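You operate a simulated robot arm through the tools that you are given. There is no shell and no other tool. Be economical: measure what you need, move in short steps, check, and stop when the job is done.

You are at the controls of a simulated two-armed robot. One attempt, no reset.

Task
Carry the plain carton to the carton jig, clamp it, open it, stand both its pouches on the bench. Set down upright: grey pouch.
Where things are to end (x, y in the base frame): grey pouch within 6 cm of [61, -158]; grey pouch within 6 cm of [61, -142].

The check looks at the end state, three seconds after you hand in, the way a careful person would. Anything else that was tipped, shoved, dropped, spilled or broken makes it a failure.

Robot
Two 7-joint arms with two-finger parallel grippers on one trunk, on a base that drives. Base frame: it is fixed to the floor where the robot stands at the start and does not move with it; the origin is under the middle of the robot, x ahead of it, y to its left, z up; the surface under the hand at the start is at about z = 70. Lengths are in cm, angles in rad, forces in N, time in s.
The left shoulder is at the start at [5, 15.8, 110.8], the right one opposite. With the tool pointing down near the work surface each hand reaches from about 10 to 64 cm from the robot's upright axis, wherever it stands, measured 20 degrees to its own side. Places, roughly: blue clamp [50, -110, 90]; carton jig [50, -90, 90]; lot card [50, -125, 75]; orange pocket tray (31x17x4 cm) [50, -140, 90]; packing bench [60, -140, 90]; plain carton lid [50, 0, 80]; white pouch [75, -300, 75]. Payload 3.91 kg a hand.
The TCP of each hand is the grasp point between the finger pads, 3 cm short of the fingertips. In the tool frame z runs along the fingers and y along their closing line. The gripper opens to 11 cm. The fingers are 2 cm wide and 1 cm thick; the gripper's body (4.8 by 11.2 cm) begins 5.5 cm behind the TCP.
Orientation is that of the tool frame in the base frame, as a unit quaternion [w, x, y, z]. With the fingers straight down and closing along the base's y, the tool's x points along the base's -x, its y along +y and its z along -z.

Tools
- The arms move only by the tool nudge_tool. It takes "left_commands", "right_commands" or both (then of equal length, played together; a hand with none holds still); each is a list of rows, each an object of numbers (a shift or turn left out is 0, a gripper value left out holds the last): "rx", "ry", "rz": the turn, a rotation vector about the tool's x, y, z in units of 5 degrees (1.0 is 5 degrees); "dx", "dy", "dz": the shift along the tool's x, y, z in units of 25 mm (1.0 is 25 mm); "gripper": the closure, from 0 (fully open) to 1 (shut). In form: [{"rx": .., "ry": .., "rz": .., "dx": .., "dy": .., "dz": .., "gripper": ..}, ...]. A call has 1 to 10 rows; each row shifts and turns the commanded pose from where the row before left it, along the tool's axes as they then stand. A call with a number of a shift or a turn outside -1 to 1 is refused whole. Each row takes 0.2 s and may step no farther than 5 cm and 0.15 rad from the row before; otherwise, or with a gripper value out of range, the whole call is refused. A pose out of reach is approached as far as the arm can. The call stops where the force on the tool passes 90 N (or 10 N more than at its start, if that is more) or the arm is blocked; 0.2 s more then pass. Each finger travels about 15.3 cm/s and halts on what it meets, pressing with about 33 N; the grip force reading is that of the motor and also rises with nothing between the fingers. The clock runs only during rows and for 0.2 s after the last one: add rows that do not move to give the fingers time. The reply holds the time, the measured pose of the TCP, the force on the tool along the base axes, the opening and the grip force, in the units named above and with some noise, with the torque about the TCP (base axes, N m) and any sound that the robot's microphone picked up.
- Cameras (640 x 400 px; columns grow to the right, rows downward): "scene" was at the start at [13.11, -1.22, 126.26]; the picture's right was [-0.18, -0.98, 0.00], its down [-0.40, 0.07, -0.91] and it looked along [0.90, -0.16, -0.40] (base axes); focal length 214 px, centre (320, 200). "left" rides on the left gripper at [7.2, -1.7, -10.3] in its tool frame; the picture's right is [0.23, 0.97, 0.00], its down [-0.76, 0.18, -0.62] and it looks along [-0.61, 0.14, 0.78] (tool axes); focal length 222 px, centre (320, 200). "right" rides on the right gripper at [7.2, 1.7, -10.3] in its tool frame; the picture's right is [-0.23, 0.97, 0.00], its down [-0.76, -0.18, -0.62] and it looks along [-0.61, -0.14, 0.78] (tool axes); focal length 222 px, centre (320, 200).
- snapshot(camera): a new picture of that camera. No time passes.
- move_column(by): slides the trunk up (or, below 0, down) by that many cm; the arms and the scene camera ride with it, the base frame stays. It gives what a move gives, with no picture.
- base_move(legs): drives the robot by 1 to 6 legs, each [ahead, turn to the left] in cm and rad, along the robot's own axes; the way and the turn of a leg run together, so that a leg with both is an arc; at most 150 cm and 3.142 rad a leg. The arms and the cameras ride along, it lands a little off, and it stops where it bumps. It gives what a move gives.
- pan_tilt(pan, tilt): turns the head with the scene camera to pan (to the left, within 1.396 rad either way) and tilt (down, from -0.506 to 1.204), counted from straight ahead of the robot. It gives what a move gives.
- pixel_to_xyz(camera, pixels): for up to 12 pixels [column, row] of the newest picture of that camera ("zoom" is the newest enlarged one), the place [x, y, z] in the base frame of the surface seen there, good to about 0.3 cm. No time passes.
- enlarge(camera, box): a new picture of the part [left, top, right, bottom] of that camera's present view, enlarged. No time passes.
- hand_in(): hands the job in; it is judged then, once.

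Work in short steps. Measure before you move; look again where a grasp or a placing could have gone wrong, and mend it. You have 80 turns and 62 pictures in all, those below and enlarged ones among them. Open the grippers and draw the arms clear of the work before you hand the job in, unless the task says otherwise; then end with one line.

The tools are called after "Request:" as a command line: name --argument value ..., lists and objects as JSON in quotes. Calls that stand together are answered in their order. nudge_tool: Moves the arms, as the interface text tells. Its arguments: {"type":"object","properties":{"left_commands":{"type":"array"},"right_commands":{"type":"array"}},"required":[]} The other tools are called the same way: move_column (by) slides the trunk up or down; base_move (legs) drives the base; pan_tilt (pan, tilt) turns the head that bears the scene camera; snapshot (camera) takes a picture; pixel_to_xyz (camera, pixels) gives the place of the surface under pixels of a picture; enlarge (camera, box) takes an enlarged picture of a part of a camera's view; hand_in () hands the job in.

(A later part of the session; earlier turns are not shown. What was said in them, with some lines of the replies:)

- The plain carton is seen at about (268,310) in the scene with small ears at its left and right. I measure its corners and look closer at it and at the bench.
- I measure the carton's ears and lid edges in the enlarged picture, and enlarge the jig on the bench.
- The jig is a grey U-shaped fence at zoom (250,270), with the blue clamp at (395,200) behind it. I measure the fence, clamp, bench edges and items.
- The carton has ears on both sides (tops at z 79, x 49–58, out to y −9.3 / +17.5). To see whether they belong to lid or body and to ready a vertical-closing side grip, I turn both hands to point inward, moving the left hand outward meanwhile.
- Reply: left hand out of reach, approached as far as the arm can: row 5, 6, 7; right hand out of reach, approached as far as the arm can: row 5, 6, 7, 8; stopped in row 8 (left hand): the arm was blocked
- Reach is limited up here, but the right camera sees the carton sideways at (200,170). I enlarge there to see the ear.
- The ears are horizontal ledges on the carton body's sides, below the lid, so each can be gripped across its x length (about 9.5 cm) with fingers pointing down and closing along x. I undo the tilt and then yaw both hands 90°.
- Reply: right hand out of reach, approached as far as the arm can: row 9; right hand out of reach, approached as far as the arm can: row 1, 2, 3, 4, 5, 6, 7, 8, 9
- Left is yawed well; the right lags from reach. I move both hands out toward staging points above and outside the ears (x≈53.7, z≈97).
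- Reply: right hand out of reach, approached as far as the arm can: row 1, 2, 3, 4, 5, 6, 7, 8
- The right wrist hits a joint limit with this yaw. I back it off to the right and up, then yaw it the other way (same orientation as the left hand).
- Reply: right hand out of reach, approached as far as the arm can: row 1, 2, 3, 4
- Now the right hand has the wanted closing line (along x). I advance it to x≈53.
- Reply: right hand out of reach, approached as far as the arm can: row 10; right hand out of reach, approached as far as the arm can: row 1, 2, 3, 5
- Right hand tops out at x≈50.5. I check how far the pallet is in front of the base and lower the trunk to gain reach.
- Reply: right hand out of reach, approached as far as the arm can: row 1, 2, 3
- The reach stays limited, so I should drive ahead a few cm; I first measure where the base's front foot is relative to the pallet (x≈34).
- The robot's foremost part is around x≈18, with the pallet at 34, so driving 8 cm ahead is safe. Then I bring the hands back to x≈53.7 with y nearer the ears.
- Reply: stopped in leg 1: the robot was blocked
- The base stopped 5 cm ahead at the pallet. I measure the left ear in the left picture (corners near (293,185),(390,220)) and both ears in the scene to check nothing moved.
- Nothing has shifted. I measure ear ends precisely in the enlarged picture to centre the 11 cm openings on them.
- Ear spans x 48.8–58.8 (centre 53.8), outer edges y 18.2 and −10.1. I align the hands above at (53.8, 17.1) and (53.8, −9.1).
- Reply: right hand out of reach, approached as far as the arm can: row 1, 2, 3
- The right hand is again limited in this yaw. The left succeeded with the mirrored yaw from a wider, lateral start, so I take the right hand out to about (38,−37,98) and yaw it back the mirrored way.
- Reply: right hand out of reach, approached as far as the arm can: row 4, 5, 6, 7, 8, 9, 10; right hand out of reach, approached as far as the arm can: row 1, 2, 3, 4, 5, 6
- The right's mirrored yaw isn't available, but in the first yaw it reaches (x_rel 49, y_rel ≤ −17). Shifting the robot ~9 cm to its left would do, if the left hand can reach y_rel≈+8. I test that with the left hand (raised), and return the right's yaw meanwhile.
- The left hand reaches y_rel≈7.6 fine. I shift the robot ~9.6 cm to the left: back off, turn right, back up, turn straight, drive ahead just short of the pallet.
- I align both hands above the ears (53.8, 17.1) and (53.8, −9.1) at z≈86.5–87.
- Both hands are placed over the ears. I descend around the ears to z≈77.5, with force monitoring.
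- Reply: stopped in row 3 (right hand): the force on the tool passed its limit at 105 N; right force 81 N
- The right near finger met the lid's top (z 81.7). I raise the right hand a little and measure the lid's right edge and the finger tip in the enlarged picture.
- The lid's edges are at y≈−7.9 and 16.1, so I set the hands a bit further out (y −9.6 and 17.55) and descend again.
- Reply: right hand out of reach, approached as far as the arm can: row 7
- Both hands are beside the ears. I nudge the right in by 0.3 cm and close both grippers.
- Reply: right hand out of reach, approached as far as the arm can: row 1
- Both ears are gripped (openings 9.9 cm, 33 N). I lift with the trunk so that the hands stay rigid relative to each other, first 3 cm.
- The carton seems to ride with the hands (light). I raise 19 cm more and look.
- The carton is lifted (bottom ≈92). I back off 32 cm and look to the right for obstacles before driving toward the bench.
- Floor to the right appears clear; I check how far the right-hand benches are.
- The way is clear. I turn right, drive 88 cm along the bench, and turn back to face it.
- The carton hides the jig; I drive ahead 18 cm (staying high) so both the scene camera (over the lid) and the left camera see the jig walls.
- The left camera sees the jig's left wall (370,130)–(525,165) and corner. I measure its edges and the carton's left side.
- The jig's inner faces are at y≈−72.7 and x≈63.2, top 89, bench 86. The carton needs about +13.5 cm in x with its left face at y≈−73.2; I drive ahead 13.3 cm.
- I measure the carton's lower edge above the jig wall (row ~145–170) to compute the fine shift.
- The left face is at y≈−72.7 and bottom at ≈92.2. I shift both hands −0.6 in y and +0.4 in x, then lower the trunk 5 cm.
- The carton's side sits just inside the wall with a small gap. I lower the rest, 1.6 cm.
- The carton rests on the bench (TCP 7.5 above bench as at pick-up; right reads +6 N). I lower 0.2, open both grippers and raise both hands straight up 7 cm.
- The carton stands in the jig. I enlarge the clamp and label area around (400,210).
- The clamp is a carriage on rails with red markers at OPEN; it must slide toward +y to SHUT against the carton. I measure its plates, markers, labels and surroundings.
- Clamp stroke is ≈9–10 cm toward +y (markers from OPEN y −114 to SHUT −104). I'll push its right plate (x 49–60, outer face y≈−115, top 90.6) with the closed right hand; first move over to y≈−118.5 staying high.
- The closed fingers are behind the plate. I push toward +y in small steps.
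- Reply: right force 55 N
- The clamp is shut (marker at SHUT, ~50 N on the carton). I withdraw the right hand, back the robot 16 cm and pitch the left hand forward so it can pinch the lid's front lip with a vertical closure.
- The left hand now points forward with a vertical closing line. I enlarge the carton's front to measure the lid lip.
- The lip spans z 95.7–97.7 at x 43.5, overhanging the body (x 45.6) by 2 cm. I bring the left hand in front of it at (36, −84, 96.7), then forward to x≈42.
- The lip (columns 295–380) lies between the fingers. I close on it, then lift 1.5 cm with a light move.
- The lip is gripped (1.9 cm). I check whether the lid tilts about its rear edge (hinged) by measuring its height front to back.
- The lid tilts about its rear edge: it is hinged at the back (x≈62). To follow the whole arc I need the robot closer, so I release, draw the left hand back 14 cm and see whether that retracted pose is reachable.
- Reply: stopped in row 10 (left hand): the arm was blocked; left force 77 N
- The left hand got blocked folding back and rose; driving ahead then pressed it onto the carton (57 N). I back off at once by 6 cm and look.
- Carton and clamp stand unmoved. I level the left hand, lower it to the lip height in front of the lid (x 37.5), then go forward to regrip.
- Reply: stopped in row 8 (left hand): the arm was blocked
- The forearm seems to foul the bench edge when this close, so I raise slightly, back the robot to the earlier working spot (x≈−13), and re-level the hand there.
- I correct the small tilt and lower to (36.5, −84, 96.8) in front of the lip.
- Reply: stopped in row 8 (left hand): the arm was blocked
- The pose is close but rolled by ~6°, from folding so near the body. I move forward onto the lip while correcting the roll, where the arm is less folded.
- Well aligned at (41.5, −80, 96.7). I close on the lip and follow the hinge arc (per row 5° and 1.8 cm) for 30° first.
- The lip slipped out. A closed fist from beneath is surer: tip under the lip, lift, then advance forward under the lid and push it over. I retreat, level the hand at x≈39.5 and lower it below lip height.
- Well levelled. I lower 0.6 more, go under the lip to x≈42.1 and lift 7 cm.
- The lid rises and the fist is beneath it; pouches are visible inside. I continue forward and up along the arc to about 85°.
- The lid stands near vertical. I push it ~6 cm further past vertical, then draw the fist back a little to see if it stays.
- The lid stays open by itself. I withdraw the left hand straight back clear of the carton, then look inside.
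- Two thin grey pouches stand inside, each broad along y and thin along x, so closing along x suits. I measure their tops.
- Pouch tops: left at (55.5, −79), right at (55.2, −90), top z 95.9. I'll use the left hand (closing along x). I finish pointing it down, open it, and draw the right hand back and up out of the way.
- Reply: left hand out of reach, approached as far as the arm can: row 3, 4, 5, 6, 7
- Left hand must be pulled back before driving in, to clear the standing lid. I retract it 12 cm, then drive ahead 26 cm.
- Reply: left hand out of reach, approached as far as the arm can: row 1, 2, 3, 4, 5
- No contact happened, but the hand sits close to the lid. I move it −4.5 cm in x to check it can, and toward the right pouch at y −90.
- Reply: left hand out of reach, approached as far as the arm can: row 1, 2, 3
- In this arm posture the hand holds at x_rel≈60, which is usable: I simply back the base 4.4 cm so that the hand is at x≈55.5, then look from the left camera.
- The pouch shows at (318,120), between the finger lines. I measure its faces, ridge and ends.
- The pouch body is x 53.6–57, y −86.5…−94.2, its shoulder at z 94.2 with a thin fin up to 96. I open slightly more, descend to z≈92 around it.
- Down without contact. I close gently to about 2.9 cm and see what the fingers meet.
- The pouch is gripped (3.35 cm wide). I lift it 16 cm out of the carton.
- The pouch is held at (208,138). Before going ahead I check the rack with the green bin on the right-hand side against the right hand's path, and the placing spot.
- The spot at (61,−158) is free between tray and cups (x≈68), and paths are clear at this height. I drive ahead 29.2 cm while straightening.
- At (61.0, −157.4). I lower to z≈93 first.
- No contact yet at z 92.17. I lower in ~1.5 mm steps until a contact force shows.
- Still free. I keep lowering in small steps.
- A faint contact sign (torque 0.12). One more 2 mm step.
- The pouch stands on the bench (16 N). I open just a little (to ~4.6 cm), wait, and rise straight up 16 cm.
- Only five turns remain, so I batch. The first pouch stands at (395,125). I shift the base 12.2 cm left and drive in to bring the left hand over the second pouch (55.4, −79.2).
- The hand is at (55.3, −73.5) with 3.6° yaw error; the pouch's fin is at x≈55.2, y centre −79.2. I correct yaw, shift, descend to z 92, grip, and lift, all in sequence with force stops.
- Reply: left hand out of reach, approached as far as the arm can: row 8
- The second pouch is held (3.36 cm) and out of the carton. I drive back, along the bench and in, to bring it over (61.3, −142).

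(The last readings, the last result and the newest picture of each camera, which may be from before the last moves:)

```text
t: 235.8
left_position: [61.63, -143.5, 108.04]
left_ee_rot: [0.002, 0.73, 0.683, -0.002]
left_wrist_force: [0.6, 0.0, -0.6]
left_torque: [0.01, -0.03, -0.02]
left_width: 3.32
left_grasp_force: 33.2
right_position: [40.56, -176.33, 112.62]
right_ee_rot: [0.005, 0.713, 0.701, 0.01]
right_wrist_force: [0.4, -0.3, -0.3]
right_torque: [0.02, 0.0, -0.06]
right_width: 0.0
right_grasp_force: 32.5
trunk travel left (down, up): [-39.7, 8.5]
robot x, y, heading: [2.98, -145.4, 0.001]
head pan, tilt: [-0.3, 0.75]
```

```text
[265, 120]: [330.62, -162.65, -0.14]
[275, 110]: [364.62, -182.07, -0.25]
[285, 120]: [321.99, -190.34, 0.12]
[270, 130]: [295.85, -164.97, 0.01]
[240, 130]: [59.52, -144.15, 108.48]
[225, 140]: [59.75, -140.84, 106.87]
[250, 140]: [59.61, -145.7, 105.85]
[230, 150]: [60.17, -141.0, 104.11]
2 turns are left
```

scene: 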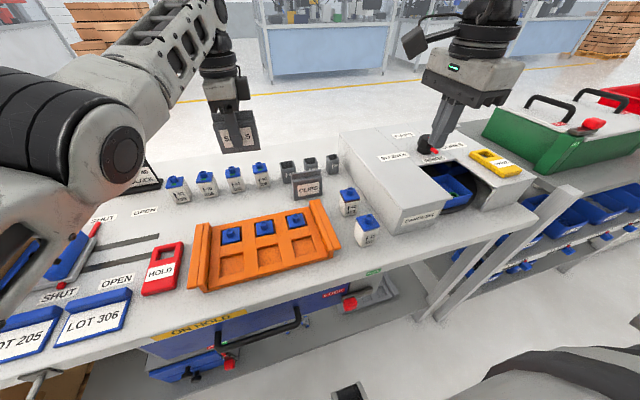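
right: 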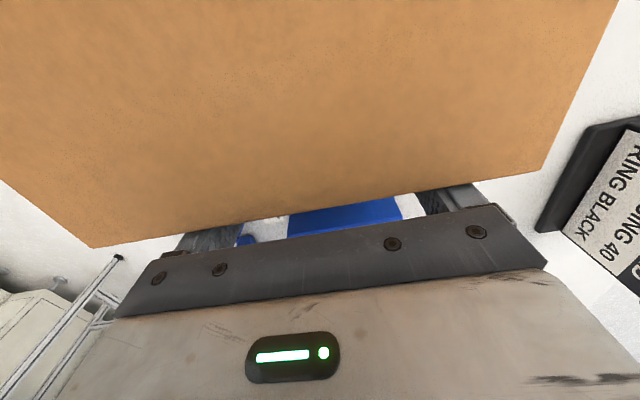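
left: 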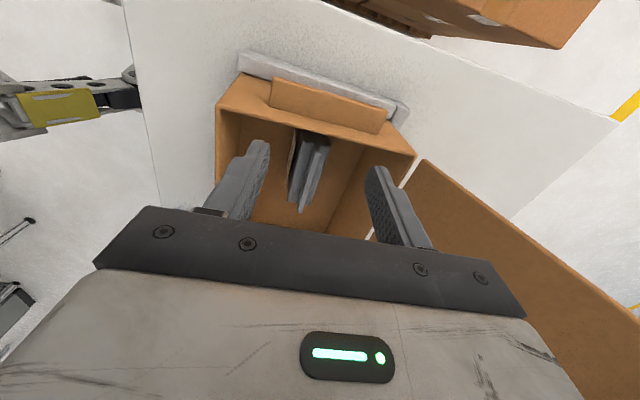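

I straighten the yaw (3.8°), shift to (61.8, −142.3), lower to contact height (as with the first, TCP ≈90.8), release, rise, open both grippers and back off; then look.

Request:
nudge_tool --left_commands '[{"rz": -0.76}, {"dx": 0.48, "dy": 0.07}, {}]'

Request:
nudge_tool --left_commands '[{"dz": 0.8475}, {"dz": 0.8475}, {"dz": 0.8475}, {"dz": 0.8475}, {"dz": 0.8475}, {"dz": 0.8475}, {"dz": 0.8475}, {"dz": 0.8475}, {}]'

Request:
nudge_tool --left_commands '[{"dz": 0.04}, {"dz": 0.04}, {"dz": 0.04}, {}]'

Request:
nudge_tool --left_commands '[{"gripper": 0.61}, {}, {"dz": -0.5}, {"dz": -0.8}, {"dz": -0.8}, {"dz": -0.8}, {"dz": -0.8}, {"dz": -0.8}, {"dz": -0.8}, {"dz": -0.8}]'

Request:
base_move --legs '[[-28, 0]]'

Request:
nudge_tool --left_commands '[{"gripper": 0}, {}, {}, {}]' --right_commands '[{"gripper": 0}, {}, {}, {}]'

Request:
snapshot --camera "scene"

```text
t: 236.6
left_position: [61.73, -142.24, 108.03]
left_ee_rot: [0.002, 0.707, 0.707, -0.003]
left_wrist_force: [0.5, -0.2, -0.9]
left_torque: [0.0, -0.01, 0.02]
left_width: 3.33
left_grasp_force: 32.7
right_position: [40.56, -176.37, 112.64]
right_ee_rot: [0.005, 0.713, 0.701, 0.01]
right_wrist_force: [1.0, -0.2, 0.0]
right_torque: [0.03, -0.02, 0.04]
right_width: 0.0
right_grasp_force: 32.5
trunk travel left (down, up): [-39.7, 8.5]
robot x, y, heading: [3.08, -145.38, 0.002]
head pan, tilt: [-0.3, 0.75]
```

```text
t: 238.6
left_position: [61.72, -142.33, 90.87]
left_ee_rot: [0.003, 0.707, 0.707, -0.001]
left_wrist_force: [0.5, 1.1, 1.9]
left_torque: [0.01, 0.02, -0.04]
left_width: 3.35
left_grasp_force: 33.1
right_position: [40.52, -176.33, 112.79]
right_ee_rot: [0.005, 0.713, 0.701, 0.011]
right_wrist_force: [-0.4, -0.1, 0.1]
right_torque: [0.02, 0.03, -0.03]
right_width: 0.0
right_grasp_force: 33.7
trunk travel left (down, up): [-39.7, 8.5]
robot x, y, heading: [2.9, -145.13, -0.001]
head pan, tilt: [-0.3, 0.75]
```

```text
t: 239.6
left_position: [61.76, -142.39, 90.88]
left_ee_rot: [0.004, 0.707, 0.707, -0.001]
left_wrist_force: [0.5, 0.6, 9.6]
left_torque: [0.15, 0.11, 0.0]
left_width: 3.35
left_grasp_force: 33.1
right_position: [40.61, -176.37, 112.77]
right_ee_rot: [0.005, 0.713, 0.701, 0.011]
right_wrist_force: [0.3, 0.5, 0.4]
right_torque: [0.03, 0.03, 0.0]
right_width: 0.0
right_grasp_force: 33.2
trunk travel left (down, up): [-39.7, 8.5]
robot x, y, heading: [2.94, -145.45, -0.005]
head pan, tilt: [-0.3, 0.75]
```

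```text
t: 241.8
left_position: [61.65, -142.13, 105.95]
left_ee_rot: [0.002, 0.707, 0.707, -0.001]
left_wrist_force: [-0.6, 0.0, -0.3]
left_torque: [-0.01, -0.01, -0.01]
left_width: 4.31
left_grasp_force: 0.1
right_position: [40.67, -176.39, 112.69]
right_ee_rot: [0.005, 0.713, 0.701, 0.01]
right_wrist_force: [-0.8, -0.1, 0.3]
right_torque: [-0.02, -0.02, 0.01]
right_width: 0.01
right_grasp_force: 32.5
trunk travel left (down, up): [-39.7, 8.5]
robot x, y, heading: [2.62, -145.32, -0.002]
head pan, tilt: [-0.3, 0.75]
```

```text
t: 243.8
left_position: [33.66, -142.28, 106.11]
left_ee_rot: [0.003, 0.707, 0.707, -0.002]
left_wrist_force: [0.5, 0.5, 1.2]
left_torque: [-0.04, 0.01, 0.02]
left_width: 4.29
left_grasp_force: 0.0
right_position: [12.56, -176.2, 112.78]
right_ee_rot: [0.005, 0.713, 0.701, 0.009]
right_wrist_force: [0.2, 1.0, -0.1]
right_torque: [0.02, -0.01, -0.02]
right_width: 0.0
right_grasp_force: 33.0
trunk travel left (down, up): [-39.7, 8.5]
robot x, y, heading: [-25.17, -145.12, 0.001]
head pan, tilt: [-0.3, 0.75]
```

```text
t: 244.8
left_position: [33.76, -142.06, 105.94]
left_ee_rot: [0.003, 0.706, 0.708, -0.002]
left_wrist_force: [-0.5, 0.0, -0.5]
left_torque: [-0.04, 0.04, -0.03]
left_width: 10.98
left_grasp_force: 0.2
right_position: [12.6, -176.21, 112.57]
right_ee_rot: [0.005, 0.713, 0.702, 0.01]
right_wrist_force: [-0.2, -1.1, -0.3]
right_torque: [0.03, -0.02, 0.0]
right_width: 11.0
right_grasp_force: 0.2
trunk travel left (down, up): [-39.7, 8.5]
robot x, y, heading: [-25.06, -145.16, -0.001]
head pan, tilt: [-0.3, 0.75]
```

```text
1 pictures are left
1 turns are left
```

scene: 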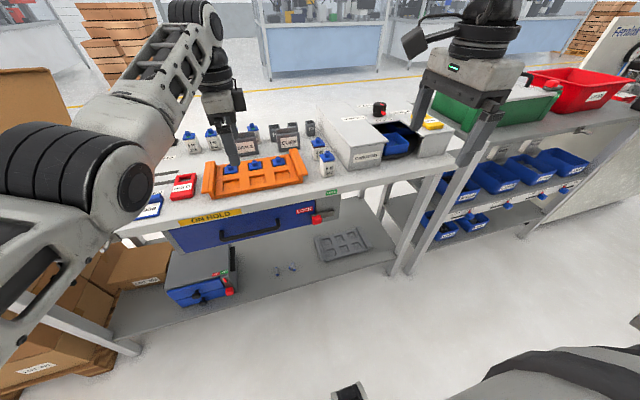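

Both pouches appear upright behind the tray, at about (245,145) and (290,140), and both hands are open and clear of the bench. I hand the job in.

Request:
hand_in

```text
The job is handed in.
```

The job is handed in. The carton is clamped in the jig with its lid open, and both grey pouches stand upright on the bench at about (61, −158) and (61.7, −142).
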